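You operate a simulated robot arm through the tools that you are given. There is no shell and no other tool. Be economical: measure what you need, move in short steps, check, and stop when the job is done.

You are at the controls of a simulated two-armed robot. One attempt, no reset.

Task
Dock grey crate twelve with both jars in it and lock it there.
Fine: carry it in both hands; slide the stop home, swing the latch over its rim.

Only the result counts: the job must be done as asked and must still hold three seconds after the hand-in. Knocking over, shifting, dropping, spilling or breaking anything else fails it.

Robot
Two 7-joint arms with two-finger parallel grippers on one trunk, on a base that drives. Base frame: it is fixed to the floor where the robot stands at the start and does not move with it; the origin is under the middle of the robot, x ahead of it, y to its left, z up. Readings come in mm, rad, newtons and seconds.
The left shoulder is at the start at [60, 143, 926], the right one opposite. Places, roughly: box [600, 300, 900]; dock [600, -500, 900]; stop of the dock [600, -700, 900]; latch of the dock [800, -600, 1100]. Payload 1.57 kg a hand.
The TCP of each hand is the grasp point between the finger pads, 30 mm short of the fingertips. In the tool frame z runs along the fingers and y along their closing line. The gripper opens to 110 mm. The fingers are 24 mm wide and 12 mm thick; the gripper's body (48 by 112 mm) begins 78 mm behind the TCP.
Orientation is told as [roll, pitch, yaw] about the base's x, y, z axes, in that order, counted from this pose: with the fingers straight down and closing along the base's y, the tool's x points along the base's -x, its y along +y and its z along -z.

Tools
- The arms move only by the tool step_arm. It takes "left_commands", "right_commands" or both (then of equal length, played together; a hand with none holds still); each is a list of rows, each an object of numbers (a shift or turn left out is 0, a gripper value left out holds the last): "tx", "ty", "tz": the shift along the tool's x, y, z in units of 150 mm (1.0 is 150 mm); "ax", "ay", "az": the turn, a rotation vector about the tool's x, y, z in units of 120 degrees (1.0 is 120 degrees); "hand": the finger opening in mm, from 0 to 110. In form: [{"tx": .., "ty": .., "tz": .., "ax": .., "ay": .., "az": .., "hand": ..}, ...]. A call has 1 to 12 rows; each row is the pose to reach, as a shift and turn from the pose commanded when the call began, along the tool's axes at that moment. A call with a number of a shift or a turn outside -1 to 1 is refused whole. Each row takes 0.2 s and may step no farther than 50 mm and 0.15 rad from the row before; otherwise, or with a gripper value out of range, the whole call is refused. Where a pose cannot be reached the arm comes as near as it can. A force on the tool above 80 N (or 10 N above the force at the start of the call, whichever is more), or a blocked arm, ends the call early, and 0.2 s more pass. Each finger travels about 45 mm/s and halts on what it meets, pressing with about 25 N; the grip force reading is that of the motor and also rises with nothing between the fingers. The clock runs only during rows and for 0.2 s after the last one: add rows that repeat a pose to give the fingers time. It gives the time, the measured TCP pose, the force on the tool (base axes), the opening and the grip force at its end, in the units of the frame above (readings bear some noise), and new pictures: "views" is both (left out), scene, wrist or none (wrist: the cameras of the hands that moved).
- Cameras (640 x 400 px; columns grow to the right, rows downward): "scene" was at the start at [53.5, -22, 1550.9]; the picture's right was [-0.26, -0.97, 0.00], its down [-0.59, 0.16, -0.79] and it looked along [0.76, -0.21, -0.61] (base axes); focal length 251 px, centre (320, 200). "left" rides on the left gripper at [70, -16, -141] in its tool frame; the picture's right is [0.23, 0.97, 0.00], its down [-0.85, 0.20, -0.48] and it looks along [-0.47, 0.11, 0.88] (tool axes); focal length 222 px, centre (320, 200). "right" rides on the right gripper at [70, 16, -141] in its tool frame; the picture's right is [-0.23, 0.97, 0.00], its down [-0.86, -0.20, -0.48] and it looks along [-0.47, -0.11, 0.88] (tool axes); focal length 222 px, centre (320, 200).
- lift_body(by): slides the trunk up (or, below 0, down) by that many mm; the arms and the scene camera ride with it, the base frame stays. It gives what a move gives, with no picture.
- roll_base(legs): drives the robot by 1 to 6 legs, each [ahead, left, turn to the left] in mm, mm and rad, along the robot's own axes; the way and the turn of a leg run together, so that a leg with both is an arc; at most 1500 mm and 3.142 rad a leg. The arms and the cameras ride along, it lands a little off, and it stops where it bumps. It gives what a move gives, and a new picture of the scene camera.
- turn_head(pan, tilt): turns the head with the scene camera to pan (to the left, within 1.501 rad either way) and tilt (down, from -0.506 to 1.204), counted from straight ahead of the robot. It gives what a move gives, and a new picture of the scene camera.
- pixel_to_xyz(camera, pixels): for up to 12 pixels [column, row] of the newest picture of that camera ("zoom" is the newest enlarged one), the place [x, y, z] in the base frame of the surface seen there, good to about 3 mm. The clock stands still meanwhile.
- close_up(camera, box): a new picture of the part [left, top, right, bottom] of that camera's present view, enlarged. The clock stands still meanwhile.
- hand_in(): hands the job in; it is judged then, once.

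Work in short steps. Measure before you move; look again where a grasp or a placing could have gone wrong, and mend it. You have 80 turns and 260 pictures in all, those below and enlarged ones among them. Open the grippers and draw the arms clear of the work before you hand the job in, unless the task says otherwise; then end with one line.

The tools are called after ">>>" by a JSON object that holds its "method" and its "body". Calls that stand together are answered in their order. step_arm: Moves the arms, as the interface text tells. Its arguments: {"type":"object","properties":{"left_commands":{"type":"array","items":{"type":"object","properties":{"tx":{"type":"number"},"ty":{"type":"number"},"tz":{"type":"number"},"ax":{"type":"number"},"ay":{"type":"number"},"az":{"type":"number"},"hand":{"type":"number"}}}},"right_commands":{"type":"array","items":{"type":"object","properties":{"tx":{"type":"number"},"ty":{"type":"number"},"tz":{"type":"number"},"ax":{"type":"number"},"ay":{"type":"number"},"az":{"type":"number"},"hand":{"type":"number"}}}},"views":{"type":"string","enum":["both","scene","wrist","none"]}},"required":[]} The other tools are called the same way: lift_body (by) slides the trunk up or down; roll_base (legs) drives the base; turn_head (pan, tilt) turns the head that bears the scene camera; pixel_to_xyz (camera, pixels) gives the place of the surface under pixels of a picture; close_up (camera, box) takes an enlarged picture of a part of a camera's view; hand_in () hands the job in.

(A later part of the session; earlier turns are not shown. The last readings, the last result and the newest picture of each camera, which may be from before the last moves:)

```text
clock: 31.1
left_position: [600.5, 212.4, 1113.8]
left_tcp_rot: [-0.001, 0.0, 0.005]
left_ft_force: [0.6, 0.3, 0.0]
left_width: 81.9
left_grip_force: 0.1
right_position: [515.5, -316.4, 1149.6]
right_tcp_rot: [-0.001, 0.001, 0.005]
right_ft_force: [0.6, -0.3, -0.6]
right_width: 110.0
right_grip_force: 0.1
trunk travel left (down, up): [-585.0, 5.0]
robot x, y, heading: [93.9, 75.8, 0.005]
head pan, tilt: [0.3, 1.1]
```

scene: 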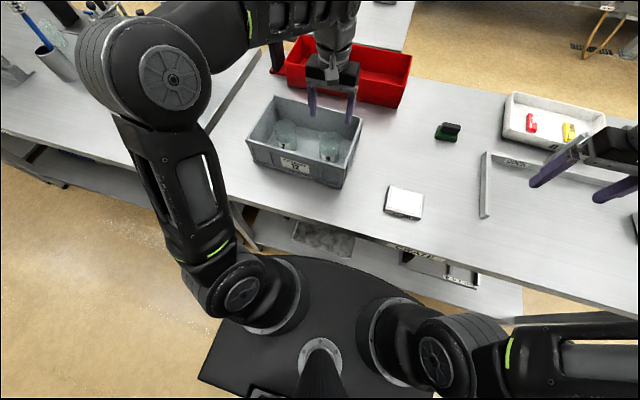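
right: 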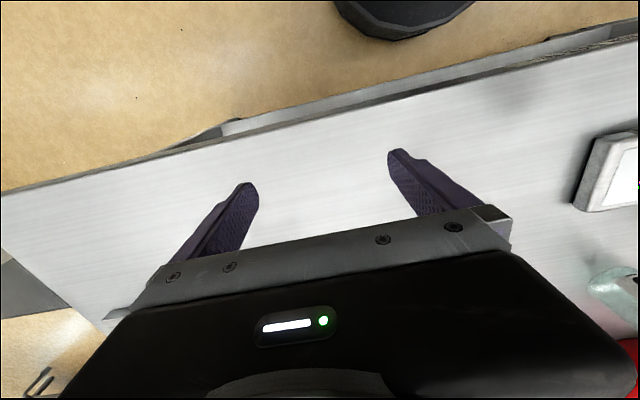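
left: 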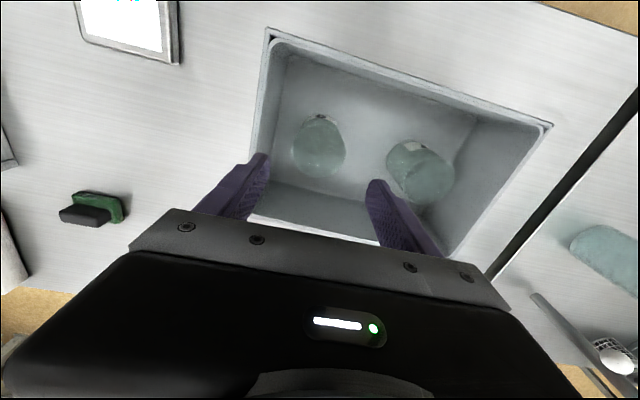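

Both jars stand in the crate. I zoom into the crate to measure its end rims precisely.

>>> {"method": "close_up", "body": {"camera": "scene", "box": [234, 85, 378, 195]}}

```text
3.64 times, centred on (306, 140) of scene
```

zoom: 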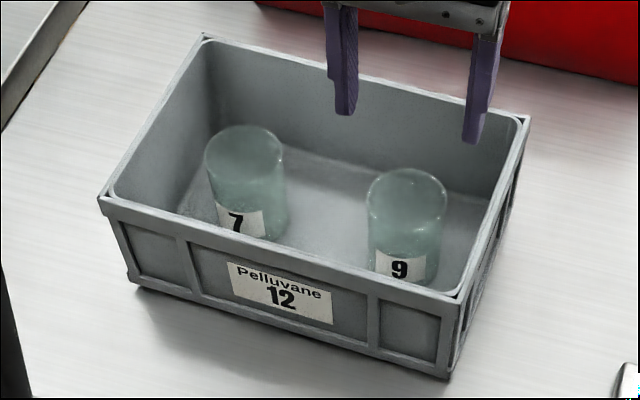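

>>> {"method": "pixel_to_xyz", "body": {"camera": "zoom", "pixels": [[101, 198], [204, 36], [524, 118], [460, 296], [153, 117], [157, 122], [149, 115], [493, 200], [487, 198], [497, 210], [448, 375], [280, 248]]}}

>>> {"method": "pixel_to_xyz", "body": {"camera": "zoom", "pixels": [[165, 125], [480, 195], [147, 120], [500, 220], [170, 130], [470, 190], [495, 240], [515, 175]]}}

```text
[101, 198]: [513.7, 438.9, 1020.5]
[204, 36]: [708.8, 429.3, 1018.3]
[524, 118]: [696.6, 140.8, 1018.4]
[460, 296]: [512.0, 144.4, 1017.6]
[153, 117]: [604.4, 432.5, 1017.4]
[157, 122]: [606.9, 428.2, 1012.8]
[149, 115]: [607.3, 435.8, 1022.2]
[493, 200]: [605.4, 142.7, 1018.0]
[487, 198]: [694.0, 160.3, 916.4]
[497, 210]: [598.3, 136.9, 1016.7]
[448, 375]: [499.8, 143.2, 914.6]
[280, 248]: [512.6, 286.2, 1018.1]
```

```text
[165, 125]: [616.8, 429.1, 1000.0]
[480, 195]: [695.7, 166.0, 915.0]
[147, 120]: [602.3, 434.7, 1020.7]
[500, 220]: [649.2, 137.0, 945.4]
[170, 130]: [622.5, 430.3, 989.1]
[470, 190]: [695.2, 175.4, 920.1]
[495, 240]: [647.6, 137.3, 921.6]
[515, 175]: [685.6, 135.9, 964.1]
```

Before driving left I check what the left elbow might meet on the neighbouring table.

>>> {"method": "turn_head", "body": {"pan": 0.9, "tilt": 0.8}}

```text
clock: 32.1
left_position: [600.7, 212.3, 1115.0]
left_tcp_rot: [0.0, 0.001, 0.007]
left_ft_force: [-0.3, -0.4, -0.5]
left_width: 82.0
left_grip_force: 0.0
right_position: [515.7, -315.6, 1148.6]
right_tcp_rot: [0.0, 0.0, 0.007]
right_ft_force: [0.2, -0.1, -0.3]
right_width: 110.1
right_grip_force: 0.0
trunk travel left (down, up): [-585.0, 5.0]
robot x, y, heading: [94.0, 71.8, 0.009]
head pan, tilt: [0.901, 0.799]
```

scene: 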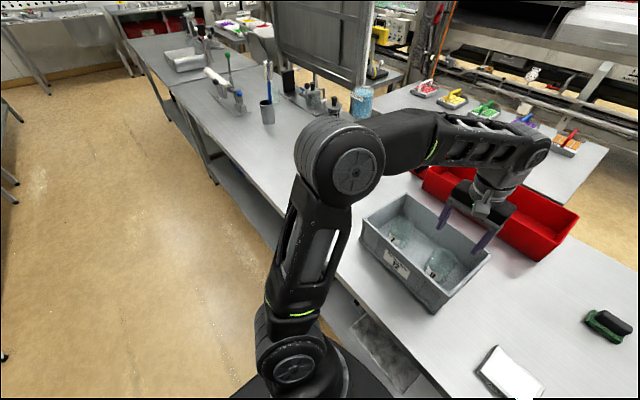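

>>> {"method": "pixel_to_xyz", "body": {"camera": "scene", "pixels": [[310, 125], [335, 190], [290, 300], [266, 118], [362, 95], [330, 105], [240, 108], [250, 185], [395, 130], [268, 75], [385, 150]]}}

```text
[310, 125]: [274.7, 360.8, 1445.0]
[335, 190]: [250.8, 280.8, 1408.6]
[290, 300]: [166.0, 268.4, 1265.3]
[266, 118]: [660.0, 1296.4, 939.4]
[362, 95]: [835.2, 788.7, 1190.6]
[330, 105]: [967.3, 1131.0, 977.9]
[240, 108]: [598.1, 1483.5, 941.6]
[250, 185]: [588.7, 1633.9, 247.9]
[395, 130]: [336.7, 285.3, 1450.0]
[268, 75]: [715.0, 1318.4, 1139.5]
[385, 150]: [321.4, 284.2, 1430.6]
```

The elbow rides high (z≈1445), clear of everything. I drive to stand centred before the crate.

>>> {"method": "roll_base", "body": {"legs": [[0, 213, -0.007], [20, 0, 0]]}}

>>> {"method": "turn_head", "body": {"pan": 0.0, "tilt": 0.95}}

```text
clock: 34.1
left_position: [622.0, 421.0, 1114.5]
left_tcp_rot: [-0.001, 0.001, -0.002]
left_ft_force: [1.0, 1.1, 0.5]
left_width: 81.8
left_grip_force: 0.0
right_position: [533.4, -106.9, 1148.4]
right_tcp_rot: [0.0, 0.003, -0.001]
right_ft_force: [-0.1, -0.2, 0.6]
right_width: 110.1
right_grip_force: 0.0
trunk travel left (down, up): [-585.0, 5.0]
robot x, y, heading: [114.3, 286.8, -0.0]
head pan, tilt: [0.901, 0.799]
```

scene: 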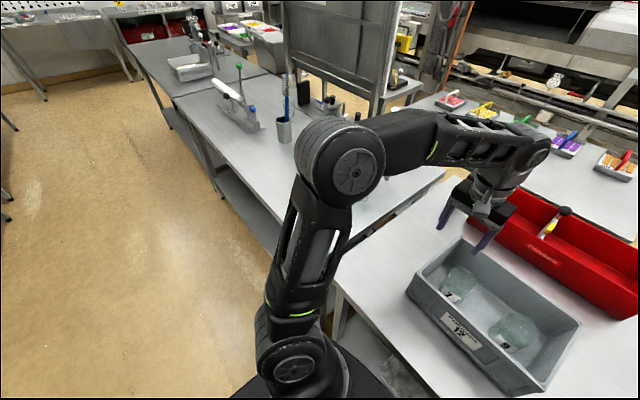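

```text
clock: 35.3
left_position: [621.1, 422.1, 1113.8]
left_tcp_rot: [0.001, 0.001, -0.002]
left_ft_force: [1.1, -0.2, -1.1]
left_width: 82.2
left_grip_force: 0.1
right_position: [532.1, -107.1, 1148.7]
right_tcp_rot: [0.0, 0.0, 0.0]
right_ft_force: [0.9, -0.5, -0.7]
right_width: 110.2
right_grip_force: 0.1
trunk travel left (down, up): [-585.0, 5.0]
robot x, y, heading: [112.5, 285.1, 0.002]
head pan, tilt: [0.0, 0.949]
```

scene: 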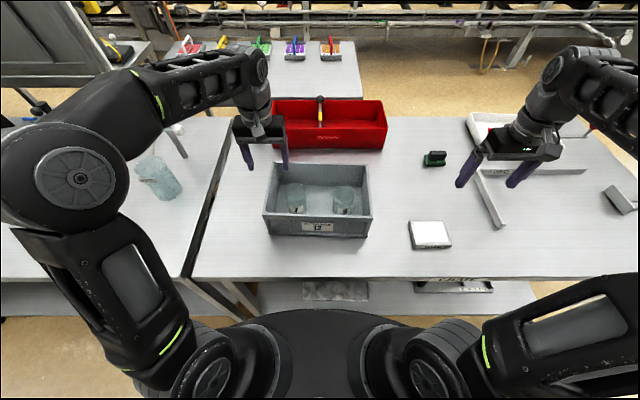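

Standing centred. Zoom on the crate for exact rims.

>>> {"method": "close_up", "body": {"camera": "scene", "box": [240, 145, 400, 245]}}

```text
4.00 times, centred on (320, 195) of scene
```

zoom: 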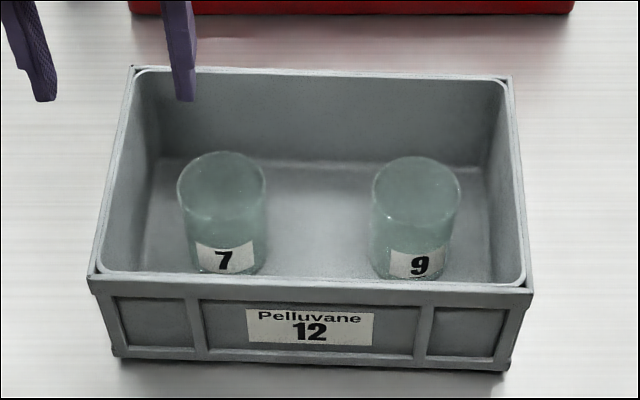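

>>> {"method": "pixel_to_xyz", "body": {"camera": "zoom", "pixels": [[91, 278], [530, 292], [133, 69], [508, 79], [112, 165], [519, 175], [514, 175], [118, 165], [108, 165], [522, 170], [200, 276], [400, 283]]}}

>>> {"method": "pixel_to_xyz", "body": {"camera": "zoom", "pixels": [[130, 110], [500, 120], [516, 130], [524, 230], [99, 230], [125, 110], [511, 110], [320, 72], [200, 70], [450, 77], [300, 279], [480, 287]]}}

```text
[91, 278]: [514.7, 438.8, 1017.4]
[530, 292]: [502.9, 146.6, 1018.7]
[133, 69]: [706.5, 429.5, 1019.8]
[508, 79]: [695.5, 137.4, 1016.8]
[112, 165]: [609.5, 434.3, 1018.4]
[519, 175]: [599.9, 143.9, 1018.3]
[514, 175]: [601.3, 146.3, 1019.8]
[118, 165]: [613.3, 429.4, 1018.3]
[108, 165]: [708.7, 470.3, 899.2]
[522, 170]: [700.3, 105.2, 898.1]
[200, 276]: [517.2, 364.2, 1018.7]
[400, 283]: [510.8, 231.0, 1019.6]
```

```text
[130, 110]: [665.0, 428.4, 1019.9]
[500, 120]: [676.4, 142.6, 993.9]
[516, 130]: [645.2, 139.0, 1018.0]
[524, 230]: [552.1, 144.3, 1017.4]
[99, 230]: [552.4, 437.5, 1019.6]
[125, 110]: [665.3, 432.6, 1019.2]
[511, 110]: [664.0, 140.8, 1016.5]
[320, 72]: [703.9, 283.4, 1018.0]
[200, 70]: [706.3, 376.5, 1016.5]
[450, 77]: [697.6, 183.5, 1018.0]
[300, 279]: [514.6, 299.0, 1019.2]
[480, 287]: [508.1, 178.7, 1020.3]
```

Crate yaw ≈ -0.045, centre ≈(605,288), rim z 1018. I turn the base to match the crate's yaw and stand symmetric to it.

>>> {"method": "roll_base", "body": {"legs": [[-5, 23, -0.046]]}}

>>> {"method": "step_arm", "body": {"right_commands": [{"ty": 0.3}, {"ty": 0.6, "hand": 60}, {"ty": 0.9, "tx": -0.1, "hand": 38}, {"ty": 1.0, "tx": -0.35, "hand": 38}, {"ty": 1.0, "tx": -0.5, "hand": 38}], "left_commands": [{"hand": 38}, {"hand": 38}, {"hand": 38}, {"hand": 38}, {"hand": 38}], "views": "none"}}

```text
clock: 36.1
left_position: [622.0, 420.4, 1114.2]
left_tcp_rot: [-0.002, -0.001, -0.049]
left_ft_force: [-0.1, 1.1, 0.1]
left_width: 82.1
left_grip_force: 0.0
right_position: [507.9, -102.7, 1148.8]
right_tcp_rot: [-0.001, -0.001, -0.05]
right_ft_force: [0.0, 0.4, -0.3]
right_width: 110.2
right_grip_force: 0.0
trunk travel left (down, up): [-585.0, 5.0]
robot x, y, heading: [106.1, 305.8, -0.045]
head pan, tilt: [0.0, 0.949]
```

scene: 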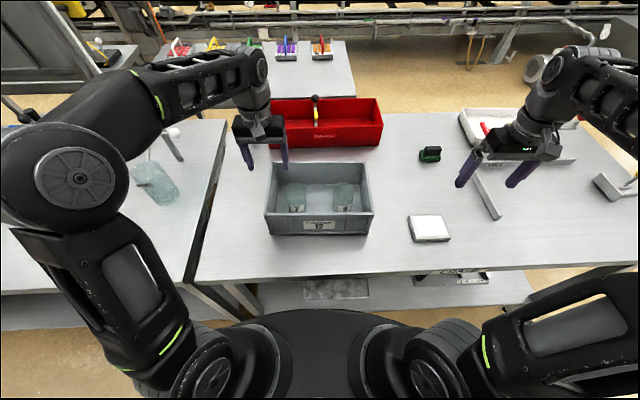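

```text
clock: 37.3
left_position: [622.4, 419.5, 1114.7]
left_tcp_rot: [0.002, 0.0, -0.048]
left_ft_force: [-0.5, 0.9, 0.8]
left_width: 38.0
left_grip_force: 0.0
right_position: [589.5, 41.7, 1148.8]
right_tcp_rot: [0.001, 0.002, -0.048]
right_ft_force: [0.3, -0.4, -0.2]
right_width: 38.1
right_grip_force: 0.1
trunk travel left (down, up): [-585.0, 5.0]
robot x, y, heading: [107.8, 308.9, -0.048]
head pan, tilt: [0.0, 0.949]
```

I move both hands over the end rims (left (611,432), right (598,142)) at z≈1070 and check.

>>> {"method": "step_arm", "body": {"left_commands": [{"tx": 0.08, "ty": 0.08}, {"tx": 0.08, "ty": 0.08}, {"tx": 0.08, "ty": 0.08, "tz": 0.15}, {"tx": 0.08, "ty": 0.08, "tz": 0.3}, {"tx": 0.08, "ty": 0.08, "tz": 0.3}], "right_commands": [{"ty": 0.3}, {"ty": 0.6}, {"ty": 0.67, "tx": -0.03, "tz": 0.2}, {"ty": 0.67, "tx": -0.03, "tz": 0.45}, {"ty": 0.67, "tx": -0.03, "tz": 0.52}]}}

>>> {"method": "close_up", "body": {"camera": "scene", "box": [240, 125, 400, 245]}}

```text
clock: 38.5
left_position: [611.1, 431.0, 1070.1]
left_tcp_rot: [0.0, 0.001, -0.05]
left_ft_force: [-0.1, 0.0, 0.9]
left_width: 37.9
left_grip_force: 0.1
right_position: [599.6, 141.8, 1069.4]
right_tcp_rot: [0.001, 0.0, -0.05]
right_ft_force: [-0.3, 0.0, 0.6]
right_width: 38.1
right_grip_force: 0.1
trunk travel left (down, up): [-585.0, 5.0]
robot x, y, heading: [106.8, 308.0, -0.052]
head pan, tilt: [0.0, 0.949]
```

scene: 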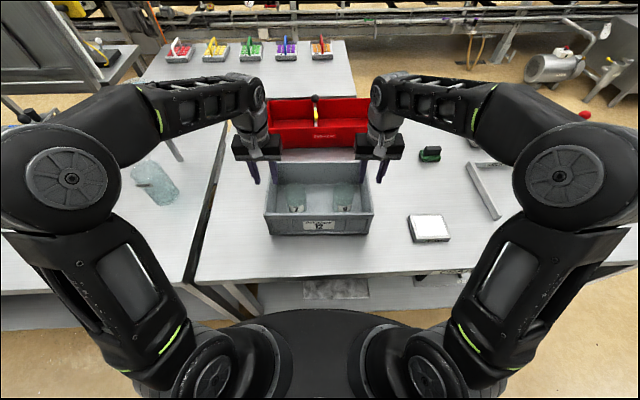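
right: 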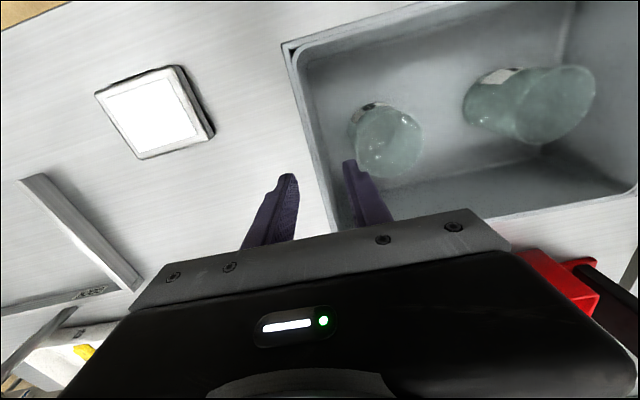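
left: 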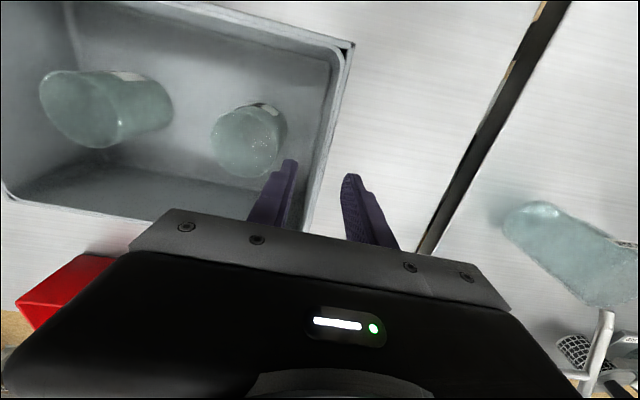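

```text
3.33 times, centred on (320, 185) of scene
```

zoom: 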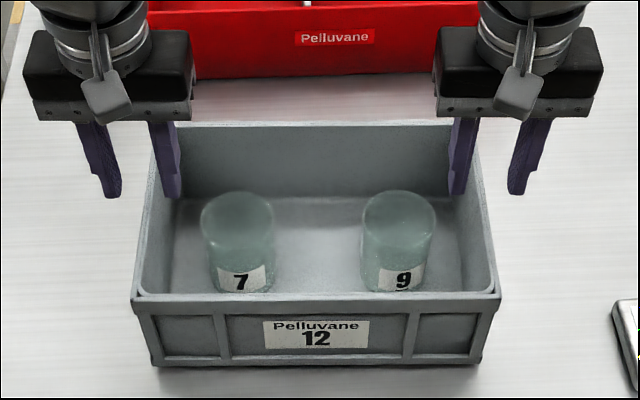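

Both hands straddle the end rims, inner fingers clear of the jars. I descend to z≈1001.

>>> {"method": "step_arm", "body": {"left_commands": [{"tz": 0.2}, {"tz": 0.35}, {"tz": 0.46}], "right_commands": [{"tz": 0.2}, {"tz": 0.35}, {"tz": 0.455}]}}

>>> {"method": "close_up", "body": {"camera": "scene", "box": [240, 125, 400, 245]}}

```text
clock: 39.3
left_position: [611.1, 431.6, 999.4]
left_tcp_rot: [-0.001, -0.001, -0.047]
left_ft_force: [-0.6, -0.5, -0.7]
left_width: 37.8
left_grip_force: 0.0
right_position: [600.7, 142.8, 1001.7]
right_tcp_rot: [0.0, 0.0, -0.048]
right_ft_force: [-0.1, 0.9, -0.3]
right_width: 37.8
right_grip_force: 0.0
trunk travel left (down, up): [-585.0, 5.0]
robot x, y, heading: [110.4, 306.1, -0.051]
head pan, tilt: [0.0, 0.949]
```

scene: 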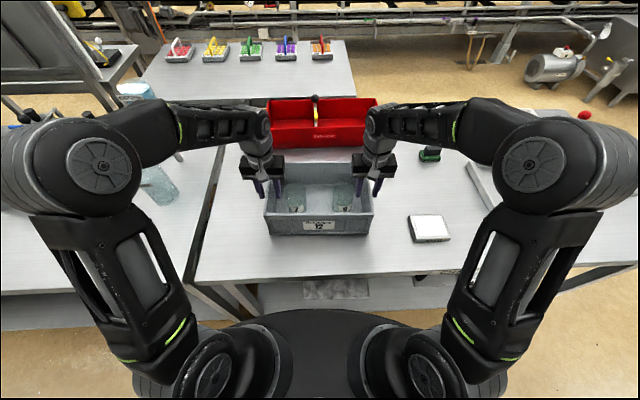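
right: 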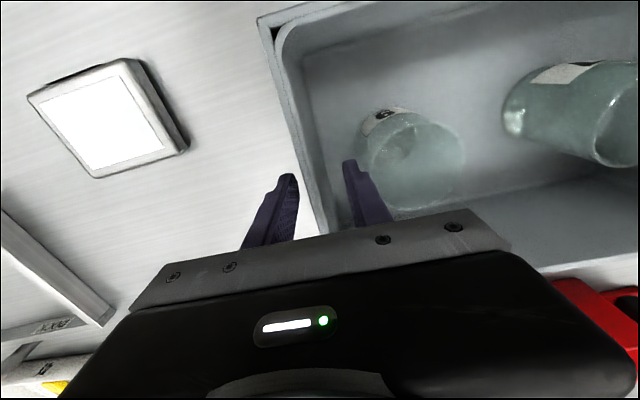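
left: 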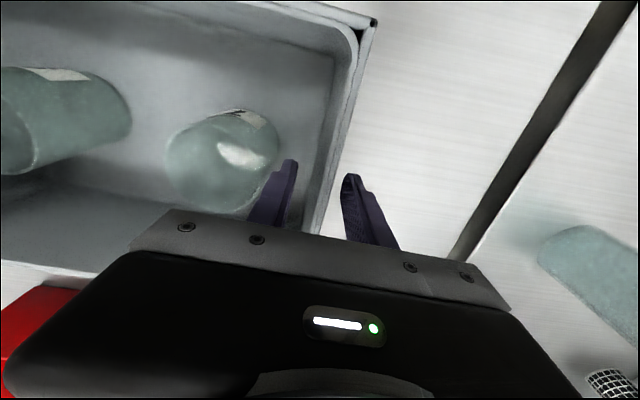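

```text
3.33 times, centred on (320, 185) of scene
```

zoom: 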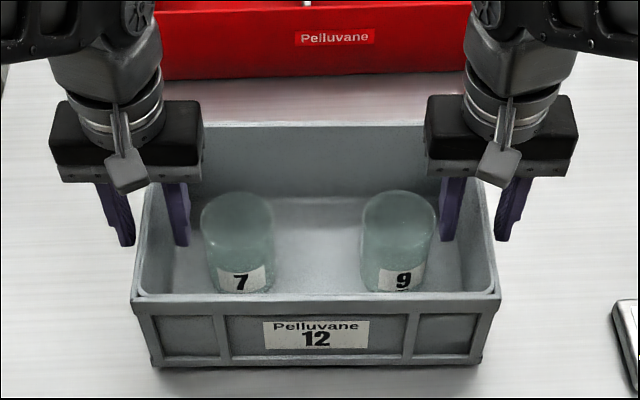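

No contact; walls are between the fingers. Close both grippers.

>>> {"method": "step_arm", "body": {"left_commands": [{"hand": 25}, {"hand": 12}, {"hand": 3}, {"hand": 0}, {"hand": 0}], "right_commands": [{"hand": 25}, {"hand": 12}, {"hand": 3}, {"hand": 0}, {"hand": 0}], "views": "none"}}

>>> {"method": "close_up", "body": {"camera": "scene", "box": [240, 125, 400, 245]}}

```text
clock: 40.5
left_position: [610.4, 433.1, 1000.1]
left_tcp_rot: [0.002, 0.0, -0.046]
left_ft_force: [4.0, 12.1, 0.1]
left_width: 8.0
left_grip_force: 24.8
right_position: [600.4, 140.6, 1002.7]
right_tcp_rot: [-0.002, 0.002, -0.05]
right_ft_force: [-3.8, -13.6, -0.1]
right_width: 7.9
right_grip_force: 25.2
trunk travel left (down, up): [-585.0, 5.0]
robot x, y, heading: [108.3, 307.0, -0.048]
head pan, tilt: [0.0, 0.949]
```

```text
3.33 times, centred on (320, 185) of scene
```

zoom: 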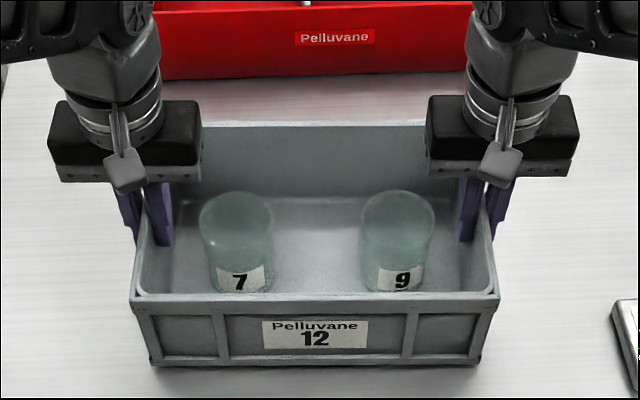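

Both walls gripped (8 mm, 25 N). I relax the slight squeeze, then lift 12 mm and check the load.

>>> {"method": "step_arm", "body": {"left_commands": [{"ty": 0.008}, {"ty": 0.008, "tz": -0.04}, {"ty": 0.008, "tz": -0.08}, {"ty": 0.008, "tz": -0.08}], "right_commands": [{"ty": -0.008}, {"ty": -0.008, "tz": -0.04}, {"ty": -0.008, "tz": -0.08}, {"ty": -0.008, "tz": -0.08}], "views": "none"}}

>>> {"method": "close_up", "body": {"camera": "scene", "box": [240, 125, 400, 245]}}

```text
clock: 41.5
left_position: [611.5, 434.9, 1012.6]
left_tcp_rot: [0.001, -0.002, -0.049]
left_ft_force: [4.2, 8.2, -2.7]
left_width: 8.0
left_grip_force: 25.2
right_position: [600.9, 142.1, 1014.1]
right_tcp_rot: [0.001, 0.001, -0.048]
right_ft_force: [-4.5, -8.0, -2.4]
right_width: 7.6
right_grip_force: 24.9
trunk travel left (down, up): [-585.0, 5.0]
robot x, y, heading: [107.8, 307.7, -0.052]
head pan, tilt: [0.0, 0.949]
```

```text
3.33 times, centred on (320, 185) of scene
```

zoom: 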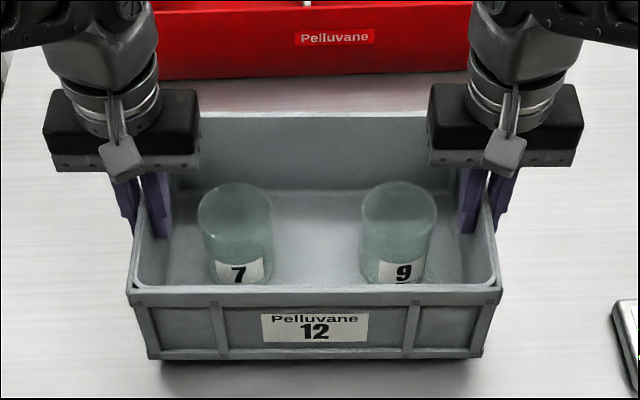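

Lifted level, load is light (~5 N). I lift another 60 mm.

>>> {"method": "step_arm", "body": {"left_commands": [{"tz": -0.1}, {"tz": -0.2}, {"tz": -0.3}, {"tz": -0.4}, {"tz": -0.4}], "right_commands": [{"tz": -0.1}, {"tz": -0.2}, {"tz": -0.3}, {"tz": -0.4}, {"tz": -0.4}], "views": "scene"}}

```text
clock: 42.7
left_position: [611.8, 434.8, 1072.3]
left_tcp_rot: [-0.001, 0.001, -0.049]
left_ft_force: [4.4, 3.4, -1.6]
left_width: 8.0
left_grip_force: 24.7
right_position: [601.0, 142.1, 1074.7]
right_tcp_rot: [-0.001, 0.002, -0.046]
right_ft_force: [-3.9, -3.2, -2.4]
right_width: 8.1
right_grip_force: 25.1
trunk travel left (down, up): [-585.0, 5.0]
robot x, y, heading: [108.7, 305.1, -0.046]
head pan, tilt: [0.0, 0.949]
```

scene: 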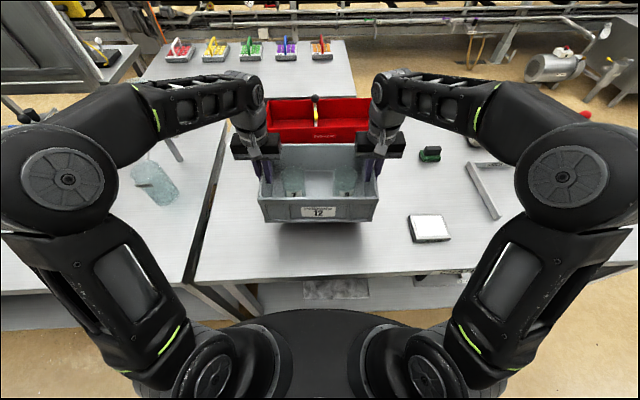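

Secure. I square the base and drive right ~750 mm so the crate is over the dock (center y≈-440).

>>> {"method": "roll_base", "body": {"legs": [[-12, 0, 0.048], [0, -375, 0], [0, -375, 0]]}}

```text
clock: 47.5
left_position: [589.6, -296.5, 1072.2]
left_tcp_rot: [0.0, 0.0, -0.004]
left_ft_force: [3.9, -8.2, -1.8]
left_width: 8.2
left_grip_force: 25.0
right_position: [592.9, -588.0, 1073.9]
right_tcp_rot: [0.001, 0.002, -0.004]
right_ft_force: [-4.4, 7.7, -2.5]
right_width: 7.6
right_grip_force: 24.5
trunk travel left (down, up): [-585.0, 5.0]
robot x, y, heading: [93.0, -447.4, -0.004]
head pan, tilt: [0.0, 0.949]
```

scene: 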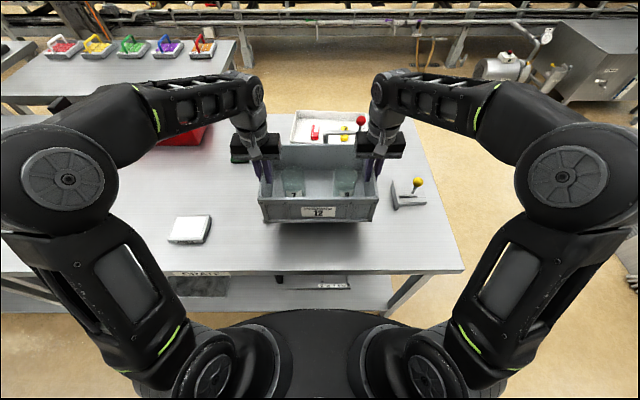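

I zoom to measure the crate's pose and the dock walls together.

>>> {"method": "close_up", "body": {"camera": "scene", "box": [230, 105, 430, 230]}}

```text
3.20 times, centred on (330, 168) of scene
```

zoom: 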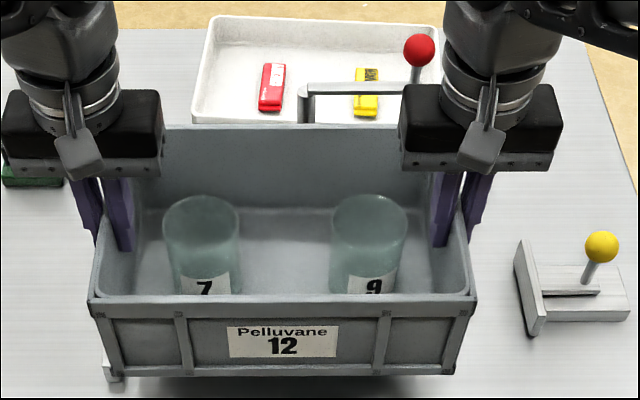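

>>> {"method": "pixel_to_xyz", "body": {"camera": "zoom", "pixels": [[91, 300], [472, 298], [170, 127], [400, 126], [120, 372], [445, 370], [515, 250], [530, 330], [120, 365], [600, 247], [585, 292], [625, 300]]}}

>>> {"method": "pixel_to_xyz", "body": {"camera": "zoom", "pixels": [[535, 275], [520, 245], [535, 300], [545, 320], [550, 295], [570, 292], [595, 265], [420, 50], [350, 88], [303, 100], [300, 88], [410, 86]]}}

```text
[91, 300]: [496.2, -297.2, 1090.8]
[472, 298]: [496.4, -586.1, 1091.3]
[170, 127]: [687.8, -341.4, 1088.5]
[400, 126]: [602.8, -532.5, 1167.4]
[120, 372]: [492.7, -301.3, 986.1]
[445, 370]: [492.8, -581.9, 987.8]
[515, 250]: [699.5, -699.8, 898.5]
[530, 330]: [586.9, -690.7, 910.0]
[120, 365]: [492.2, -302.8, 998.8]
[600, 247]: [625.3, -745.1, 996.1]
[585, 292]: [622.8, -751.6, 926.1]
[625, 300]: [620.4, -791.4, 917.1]
```

```text
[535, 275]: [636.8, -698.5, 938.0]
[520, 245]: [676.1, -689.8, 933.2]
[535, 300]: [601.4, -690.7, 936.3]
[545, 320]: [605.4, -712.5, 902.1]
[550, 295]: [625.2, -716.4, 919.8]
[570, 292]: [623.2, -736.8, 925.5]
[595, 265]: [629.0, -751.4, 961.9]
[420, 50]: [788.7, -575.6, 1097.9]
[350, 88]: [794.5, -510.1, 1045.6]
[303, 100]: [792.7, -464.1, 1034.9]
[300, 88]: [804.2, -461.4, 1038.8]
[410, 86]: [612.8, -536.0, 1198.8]
```

Crate is square; front x≈493, left side y≈-295. I need ~67 mm forward. Base 14 mm forward, then arms 40 mm, then measure again.

>>> {"method": "roll_base", "body": {"legs": [[14, 0, 0.003]]}}

>>> {"method": "step_arm", "body": {"left_commands": [{"tx": -0.08}, {"tx": -0.16}, {"tx": -0.24}, {"tx": -0.24}], "right_commands": [{"tx": -0.08}, {"tx": -0.16}, {"tx": -0.24}, {"tx": -0.24}], "views": "scene"}}

>>> {"method": "close_up", "body": {"camera": "scene", "box": [230, 105, 430, 230]}}

```text
clock: 48.3
left_position: [604.4, -294.1, 1073.0]
left_tcp_rot: [-0.002, 0.001, -0.002]
left_ft_force: [3.9, -1.3, -2.5]
left_width: 8.1
left_grip_force: 24.9
right_position: [608.0, -586.0, 1073.9]
right_tcp_rot: [-0.001, 0.002, 0.0]
right_ft_force: [-3.9, 1.5, -2.5]
right_width: 7.7
right_grip_force: 25.1
trunk travel left (down, up): [-585.0, 5.0]
robot x, y, heading: [106.4, -445.4, -0.002]
head pan, tilt: [0.0, 0.949]
```

scene: 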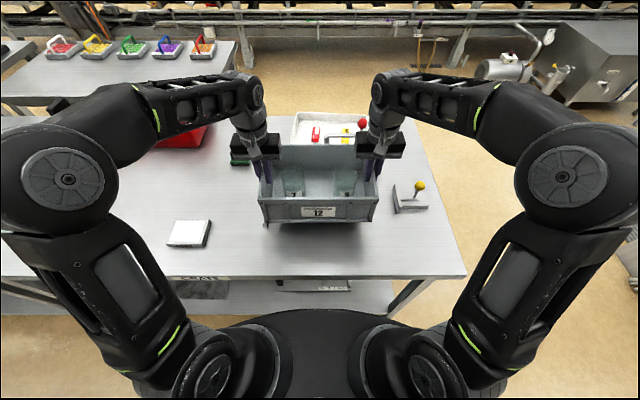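

```text
clock: 49.3
left_position: [638.5, -294.3, 1073.1]
left_tcp_rot: [0.0, 0.001, -0.002]
left_ft_force: [1.8, 1.6, -2.4]
left_width: 7.6
left_grip_force: 25.1
right_position: [642.4, -585.9, 1074.8]
right_tcp_rot: [0.0, 0.003, 0.0]
right_ft_force: [-3.3, -2.2, -2.3]
right_width: 7.7
right_grip_force: 24.6
trunk travel left (down, up): [-585.0, 5.0]
robot x, y, heading: [107.3, -447.1, -0.003]
head pan, tilt: [0.0, 0.949]
```

scene: 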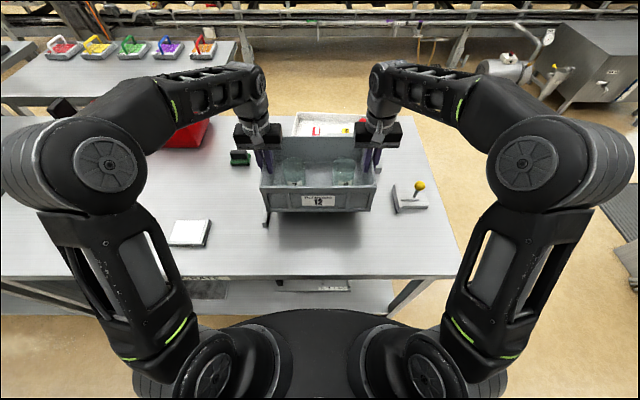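

```text
3.20 times, centred on (330, 168) of scene
```

zoom: 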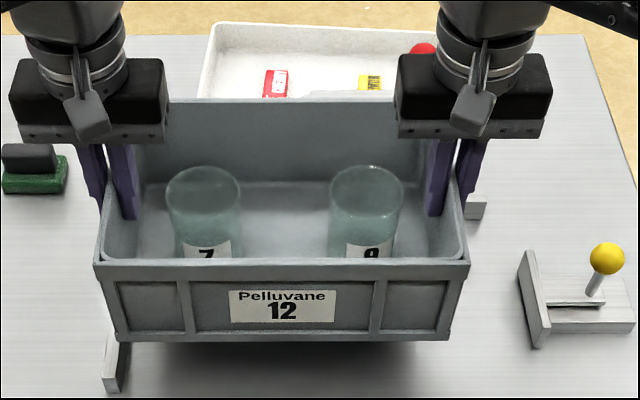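

Gap to back wall ≈20 mm, to left wall ≈14 mm. I lower 55 mm and check clearances.

>>> {"method": "step_arm", "body": {"left_commands": [{"tz": 0.1}, {"tz": 0.2}, {"tz": 0.3}, {"tz": 0.36}, {"tz": 0.36}], "right_commands": [{"tz": 0.1}, {"tz": 0.2}, {"tz": 0.3}, {"tz": 0.36}, {"tz": 0.36}], "views": "wrist"}}

>>> {"method": "close_up", "body": {"camera": "scene", "box": [230, 105, 430, 230]}}

```text
clock: 50.5
left_position: [639.9, -295.1, 1019.0]
left_tcp_rot: [0.001, -0.002, 0.0]
left_ft_force: [1.1, 1.6, -5.3]
left_width: 8.0
left_grip_force: 25.3
right_position: [642.0, -585.7, 1019.3]
right_tcp_rot: [0.001, 0.002, 0.001]
right_ft_force: [-1.4, -2.7, 0.6]
right_width: 7.9
right_grip_force: 24.8
trunk travel left (down, up): [-585.0, 5.0]
robot x, y, heading: [110.1, -440.7, -0.001]
head pan, tilt: [0.0, 0.949]
```

right: 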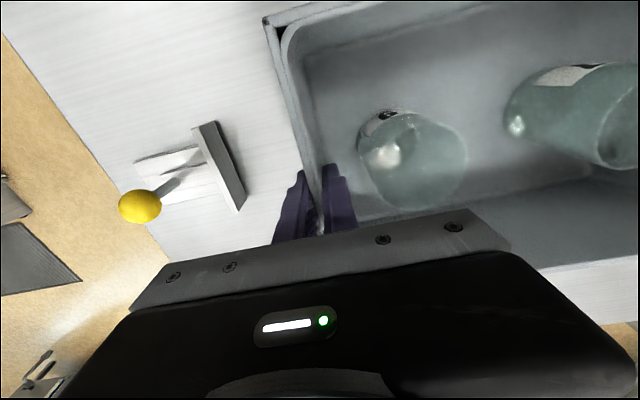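
left: 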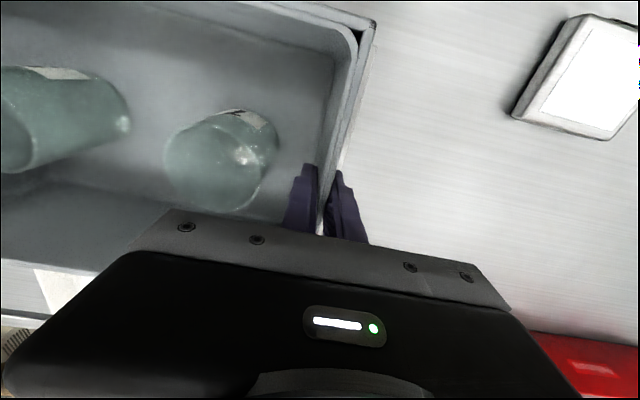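

```text
3.20 times, centred on (330, 168) of scene
```

zoom: 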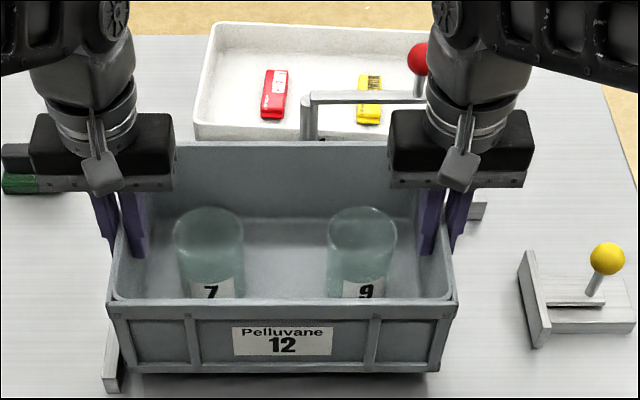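

Left force shows slight load shift only. I check the gap between left wall and the crate bottom.

>>> {"method": "close_up", "body": {"camera": "scene", "box": [250, 190, 310, 235]}}

>>> {"method": "pixel_to_xyz", "body": {"camera": "left", "pixels": [[345, 80], [352, 85], [335, 150], [342, 150], [350, 150], [360, 40], [370, 45], [380, 60]]}}

```text
8.89 times, centred on (280, 212) of scene
```

zoom: 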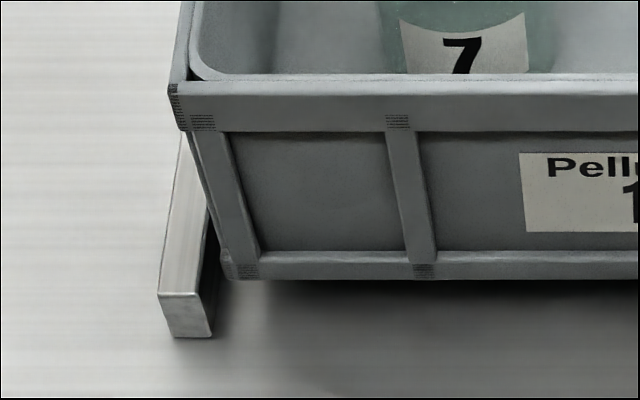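

```text
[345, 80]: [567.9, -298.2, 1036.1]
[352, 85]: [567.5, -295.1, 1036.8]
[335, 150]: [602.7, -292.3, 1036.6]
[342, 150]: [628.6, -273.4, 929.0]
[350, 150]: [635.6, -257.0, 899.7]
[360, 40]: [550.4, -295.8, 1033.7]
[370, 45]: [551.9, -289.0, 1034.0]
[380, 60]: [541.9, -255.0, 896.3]
```

There is a visible gap between wall and crate. I lower the remaining ~17 mm gently to contact.

>>> {"method": "step_arm", "body": {"left_commands": [{"tz": 0.05}, {"tz": 0.1}, {"tz": 0.12}, {"tz": 0.127}], "right_commands": [{"tz": 0.04}, {"tz": 0.09}, {"tz": 0.11}, {"tz": 0.117}], "views": "none"}}

>>> {"method": "close_up", "body": {"camera": "scene", "box": [230, 105, 430, 230]}}

```text
clock: 51.5
left_position: [640.4, -295.2, 999.8]
left_tcp_rot: [0.0, -0.003, -0.003]
left_ft_force: [2.5, 3.6, 5.6]
left_width: 8.1
left_grip_force: 24.9
right_position: [642.5, -586.2, 1002.3]
right_tcp_rot: [0.0, 0.001, -0.002]
right_ft_force: [-1.7, -5.1, -3.3]
right_width: 7.8
right_grip_force: 25.1
trunk travel left (down, up): [-585.0, 5.0]
robot x, y, heading: [109.0, -443.6, -0.0]
head pan, tilt: [0.0, 0.949]
```

```text
3.20 times, centred on (330, 168) of scene
```

zoom: 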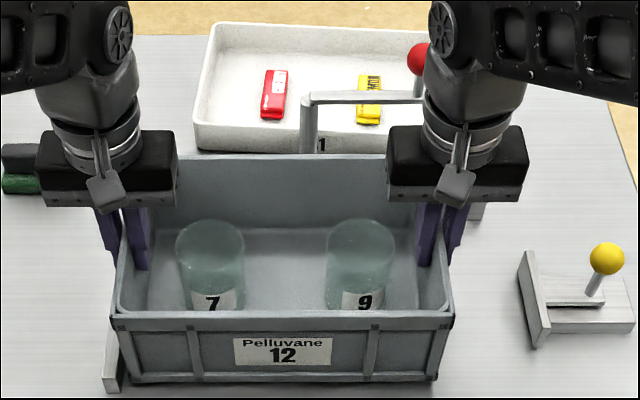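

The crate stands on the table. I slide it forward 15 mm with both hands and read forces.

>>> {"method": "step_arm", "body": {"left_commands": [{"tx": -0.04}, {"tx": -0.08}, {"tx": -0.1}], "right_commands": [{"tx": -0.04}, {"tx": -0.08}, {"tx": -0.1}], "views": "none"}}

>>> {"method": "close_up", "body": {"camera": "scene", "box": [250, 120, 400, 220]}}

```text
clock: 52.3
left_position: [653.8, -294.7, 1000.0]
left_tcp_rot: [-0.001, -0.001, 0.0]
left_ft_force: [-2.2, 3.3, 11.5]
left_width: 7.9
left_grip_force: 24.3
right_position: [657.0, -586.3, 1002.5]
right_tcp_rot: [0.001, 0.001, -0.001]
right_ft_force: [-1.3, -3.9, -5.2]
right_width: 8.0
right_grip_force: 24.7
trunk travel left (down, up): [-585.0, 5.0]
robot x, y, heading: [103.5, -441.0, -0.002]
head pan, tilt: [0.0, 0.949]
```

```text
4.00 times, centred on (325, 170) of scene
```

zoom: 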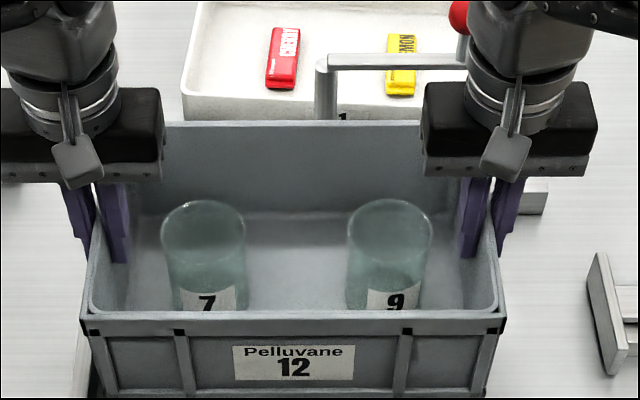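

No wall contact yet. I ease the left hand up slightly and slide on by up to 7 mm.

>>> {"method": "step_arm", "body": {"left_commands": [{"tz": -0.004}, {"tz": -0.004, "tx": -0.015}, {"tz": -0.004, "tx": -0.03}, {"tz": -0.004, "tx": -0.045}], "right_commands": [{}, {"tx": -0.015}, {"tx": -0.03}, {"tx": -0.045}], "views": "none"}}

```text
clock: 53.3
left_position: [659.1, -293.1, 1000.6]
left_tcp_rot: [0.001, 0.001, -0.001]
left_ft_force: [-8.6, 4.5, 6.2]
left_width: 7.9
left_grip_force: 24.4
right_position: [660.5, -586.4, 1004.2]
right_tcp_rot: [0.0, 0.003, 0.001]
right_ft_force: [-16.7, -3.5, -4.3]
right_width: 7.8
right_grip_force: 24.7
trunk travel left (down, up): [-585.0, 5.0]
robot x, y, heading: [106.7, -442.9, -0.007]
head pan, tilt: [0.0, 0.949]
```

The right side touches the back wall (‑16.7 N), left nearly. I push left 1.5 mm more, ease, and slide the crate left in small steps toward the side wall.

>>> {"method": "step_arm", "body": {"left_commands": [{"tx": -0.01}, {"tx": -0.005, "ty": 0.02}, {"tx": -0.005, "ty": 0.04}, {"tx": -0.005, "ty": 0.06}], "right_commands": [{"tx": 0.01}, {"tx": 0.01, "ty": 0.02}, {"tx": 0.01, "ty": 0.04}, {"tx": 0.01, "ty": 0.06}], "views": "none"}}

>>> {"method": "close_up", "body": {"camera": "scene", "box": [250, 120, 400, 220]}}

```text
clock: 54.3
left_position: [660.0, -286.4, 1000.7]
left_tcp_rot: [0.0, 0.001, -0.002]
left_ft_force: [-18.0, -2.2, -0.3]
left_width: 8.1
left_grip_force: 24.8
right_position: [661.8, -578.8, 1004.1]
right_tcp_rot: [0.003, -0.002, -0.002]
right_ft_force: [-3.6, -8.1, 0.3]
right_width: 8.0
right_grip_force: 25.7
trunk travel left (down, up): [-585.0, 5.0]
robot x, y, heading: [101.9, -440.7, 0.001]
head pan, tilt: [0.0, 0.949]
```

```text
4.00 times, centred on (325, 170) of scene
```

zoom: 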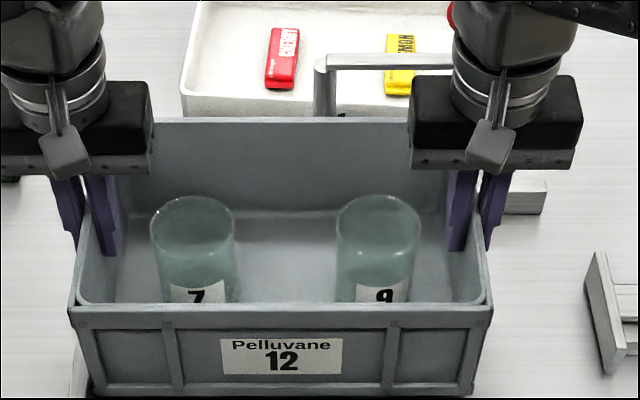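

Moving freely left, back contact kept. Continue left by up to 6 mm.

>>> {"method": "step_arm", "body": {"left_commands": [{"ty": 0.015}, {"ty": 0.03}, {"ty": 0.04}], "right_commands": [{"ty": 0.015}, {"ty": 0.03}, {"ty": 0.04}], "views": "none"}}

>>> {"method": "close_up", "body": {"camera": "scene", "box": [250, 175, 310, 220]}}

```text
clock: 55.1
left_position: [660.7, -286.5, 1001.2]
left_tcp_rot: [-0.001, 0.0, -0.005]
left_ft_force: [-13.5, -18.2, -12.1]
left_width: 7.7
left_grip_force: 24.9
right_position: [661.9, -578.2, 1004.7]
right_tcp_rot: [0.001, -0.003, -0.005]
right_ft_force: [-7.0, -27.0, 14.0]
right_width: 7.8
right_grip_force: 25.2
trunk travel left (down, up): [-585.0, 5.0]
robot x, y, heading: [110.0, -442.6, -0.008]
head pan, tilt: [0.0, 0.949]
```

```text
8.89 times, centred on (280, 198) of scene
```

zoom: 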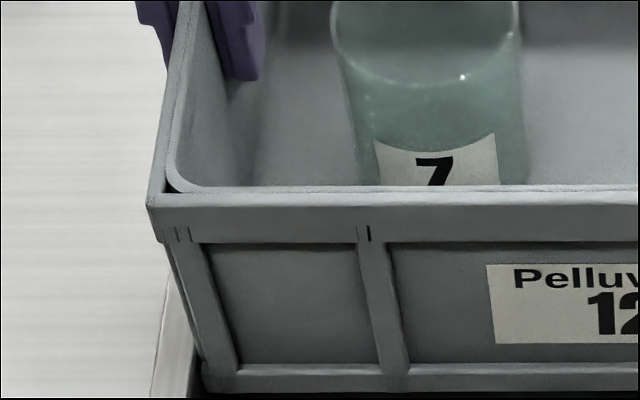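

Both walls are touched (y force ≈45 N). I take off the pressure, then open both grippers to 38 mm.

>>> {"method": "step_arm", "body": {"left_commands": [{"ty": -0.036, "tx": 0.015}, {"ty": -0.036, "tx": 0.02, "hand": 20}, {"ty": -0.036, "tx": 0.02, "hand": 36}, {"ty": -0.036, "tx": 0.02, "hand": 36}], "right_commands": [{"ty": -0.036, "tx": 0.005}, {"ty": -0.036, "tx": 0.005, "hand": 20}, {"ty": -0.036, "tx": 0.005, "hand": 36}, {"ty": -0.036, "tx": 0.005, "hand": 36}], "views": "none"}}

>>> {"method": "close_up", "body": {"camera": "scene", "box": [250, 120, 400, 220]}}

```text
clock: 56.1
left_position: [660.7, -284.7, 999.4]
left_tcp_rot: [-0.001, -0.002, 0.0]
left_ft_force: [0.3, -0.7, 0.1]
left_width: 35.8
left_grip_force: 0.1
right_position: [662.6, -575.0, 1002.6]
right_tcp_rot: [0.001, 0.001, 0.0]
right_ft_force: [0.2, -0.1, 0.2]
right_width: 36.0
right_grip_force: 0.0
trunk travel left (down, up): [-585.0, 5.0]
robot x, y, heading: [107.6, -441.1, 0.001]
head pan, tilt: [0.0, 0.949]
```

```text
4.00 times, centred on (325, 170) of scene
```

zoom: 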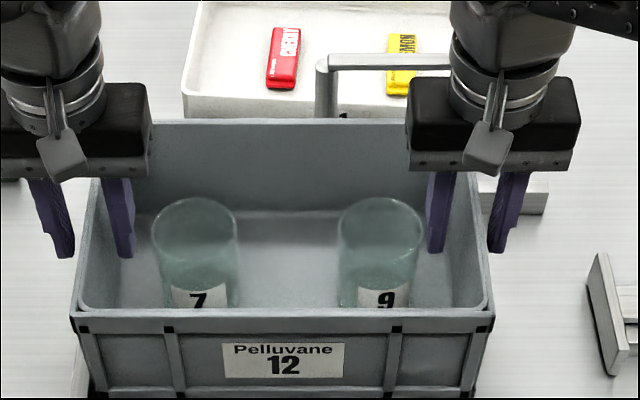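

Released cleanly. I raise both hands 90 mm and draw back.

>>> {"method": "step_arm", "body": {"left_commands": [{"tz": -0.2}, {"tz": -0.45}, {"tz": -0.65, "tx": 0.1}, {"tz": -0.8, "tx": 0.3}, {"tz": -0.8, "tx": 0.6}, {"tz": -0.8, "tx": 0.85}], "right_commands": [{"tz": -0.2}, {"tz": -0.45}, {"tz": -0.65, "tx": 0.1}, {"tz": -0.8, "tx": 0.3}, {"tz": -0.8, "tx": 0.6}, {"tz": -0.8, "tx": 0.85}], "views": "scene"}}

>>> {"method": "close_up", "body": {"camera": "scene", "box": [240, 110, 440, 235]}}

```text
clock: 57.5
left_position: [530.4, -282.0, 1119.6]
left_tcp_rot: [0.001, -0.002, -0.002]
left_ft_force: [-0.3, 1.0, 1.0]
left_width: 36.0
left_grip_force: 0.0
right_position: [531.9, -576.8, 1123.5]
right_tcp_rot: [0.0, 0.0, -0.001]
right_ft_force: [-0.4, -0.1, 0.6]
right_width: 35.9
right_grip_force: 0.1
trunk travel left (down, up): [-585.0, 5.0]
robot x, y, heading: [104.8, -444.5, -0.009]
head pan, tilt: [0.0, 0.949]
```

scene: 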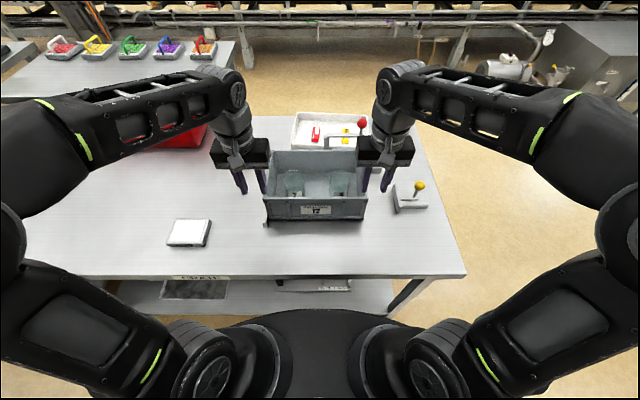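

```text
3.20 times, centred on (340, 172) of scene
```

zoom: 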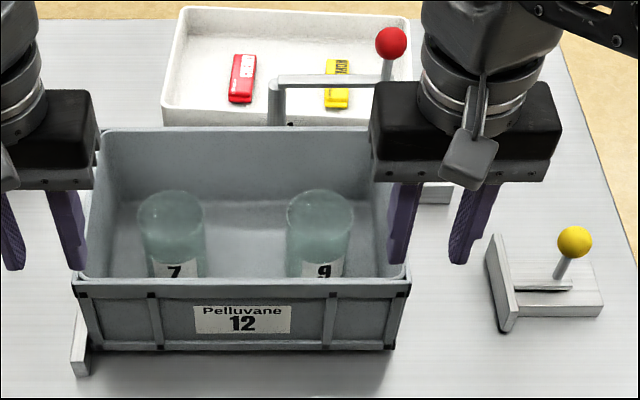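

Crate seated in the corner. Next the stop: yellow knob at ≈(625,-745,994). I drive right 120 mm and bring the right hand above the knob, opened.

>>> {"method": "roll_base", "body": {"legs": [[0, -120, 0.004]]}}

>>> {"method": "step_arm", "body": {"right_commands": [{"ty": -0.2, "tx": -0.2, "hand": 60}, {"ty": -0.31, "tx": -0.45, "hand": 60}, {"ty": -0.31, "tx": -0.61, "hand": 60}, {"ty": -0.31, "tx": -0.61, "hand": 60}]}}

>>> {"method": "close_up", "body": {"camera": "scene", "box": [240, 110, 440, 235]}}

```text
clock: 58.7
left_position: [531.2, -403.6, 1118.4]
left_tcp_rot: [-0.001, 0.0, 0.002]
left_ft_force: [-0.6, -0.5, -0.1]
left_width: 36.1
left_grip_force: 0.1
right_position: [532.3, -696.4, 1123.2]
right_tcp_rot: [0.001, 0.001, 0.005]
right_ft_force: [0.3, 0.4, -0.1]
right_width: 36.2
right_grip_force: 0.0
trunk travel left (down, up): [-585.0, 5.0]
robot x, y, heading: [106.2, -563.7, 0.004]
head pan, tilt: [0.0, 0.949]
```

scene: 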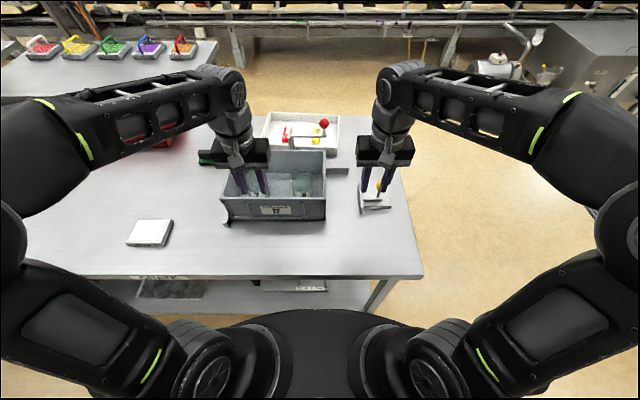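

```text
clock: 59.7
left_position: [530.9, -402.6, 1118.3]
left_tcp_rot: [0.001, -0.003, 0.004]
left_ft_force: [0.9, 0.1, 0.0]
left_width: 36.1
left_grip_force: 0.1
right_position: [625.8, -740.7, 1124.0]
right_tcp_rot: [0.0, 0.002, 0.004]
right_ft_force: [0.0, -0.5, 0.5]
right_width: 60.3
right_grip_force: 0.1
trunk travel left (down, up): [-585.0, 5.0]
robot x, y, heading: [111.3, -565.2, -0.003]
head pan, tilt: [0.0, 0.949]
```

scene: 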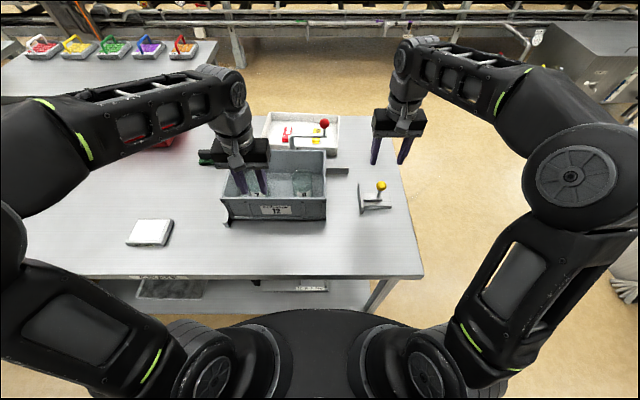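
right: 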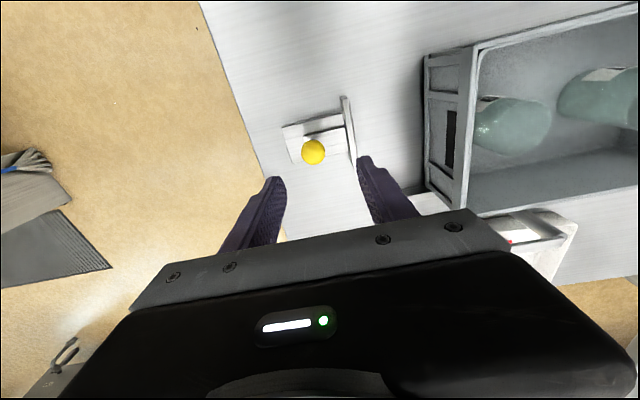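

```text
3.20 times, centred on (340, 172) of scene
```

zoom: 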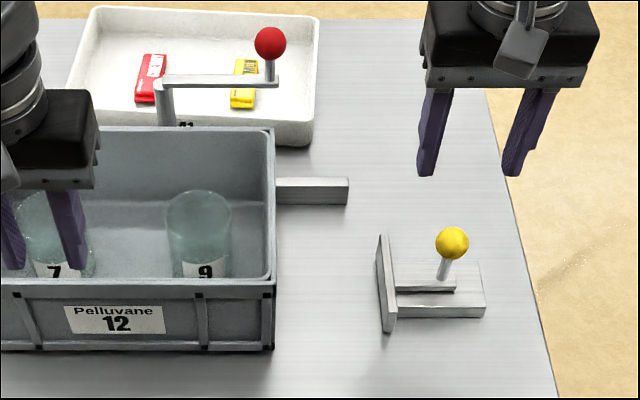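

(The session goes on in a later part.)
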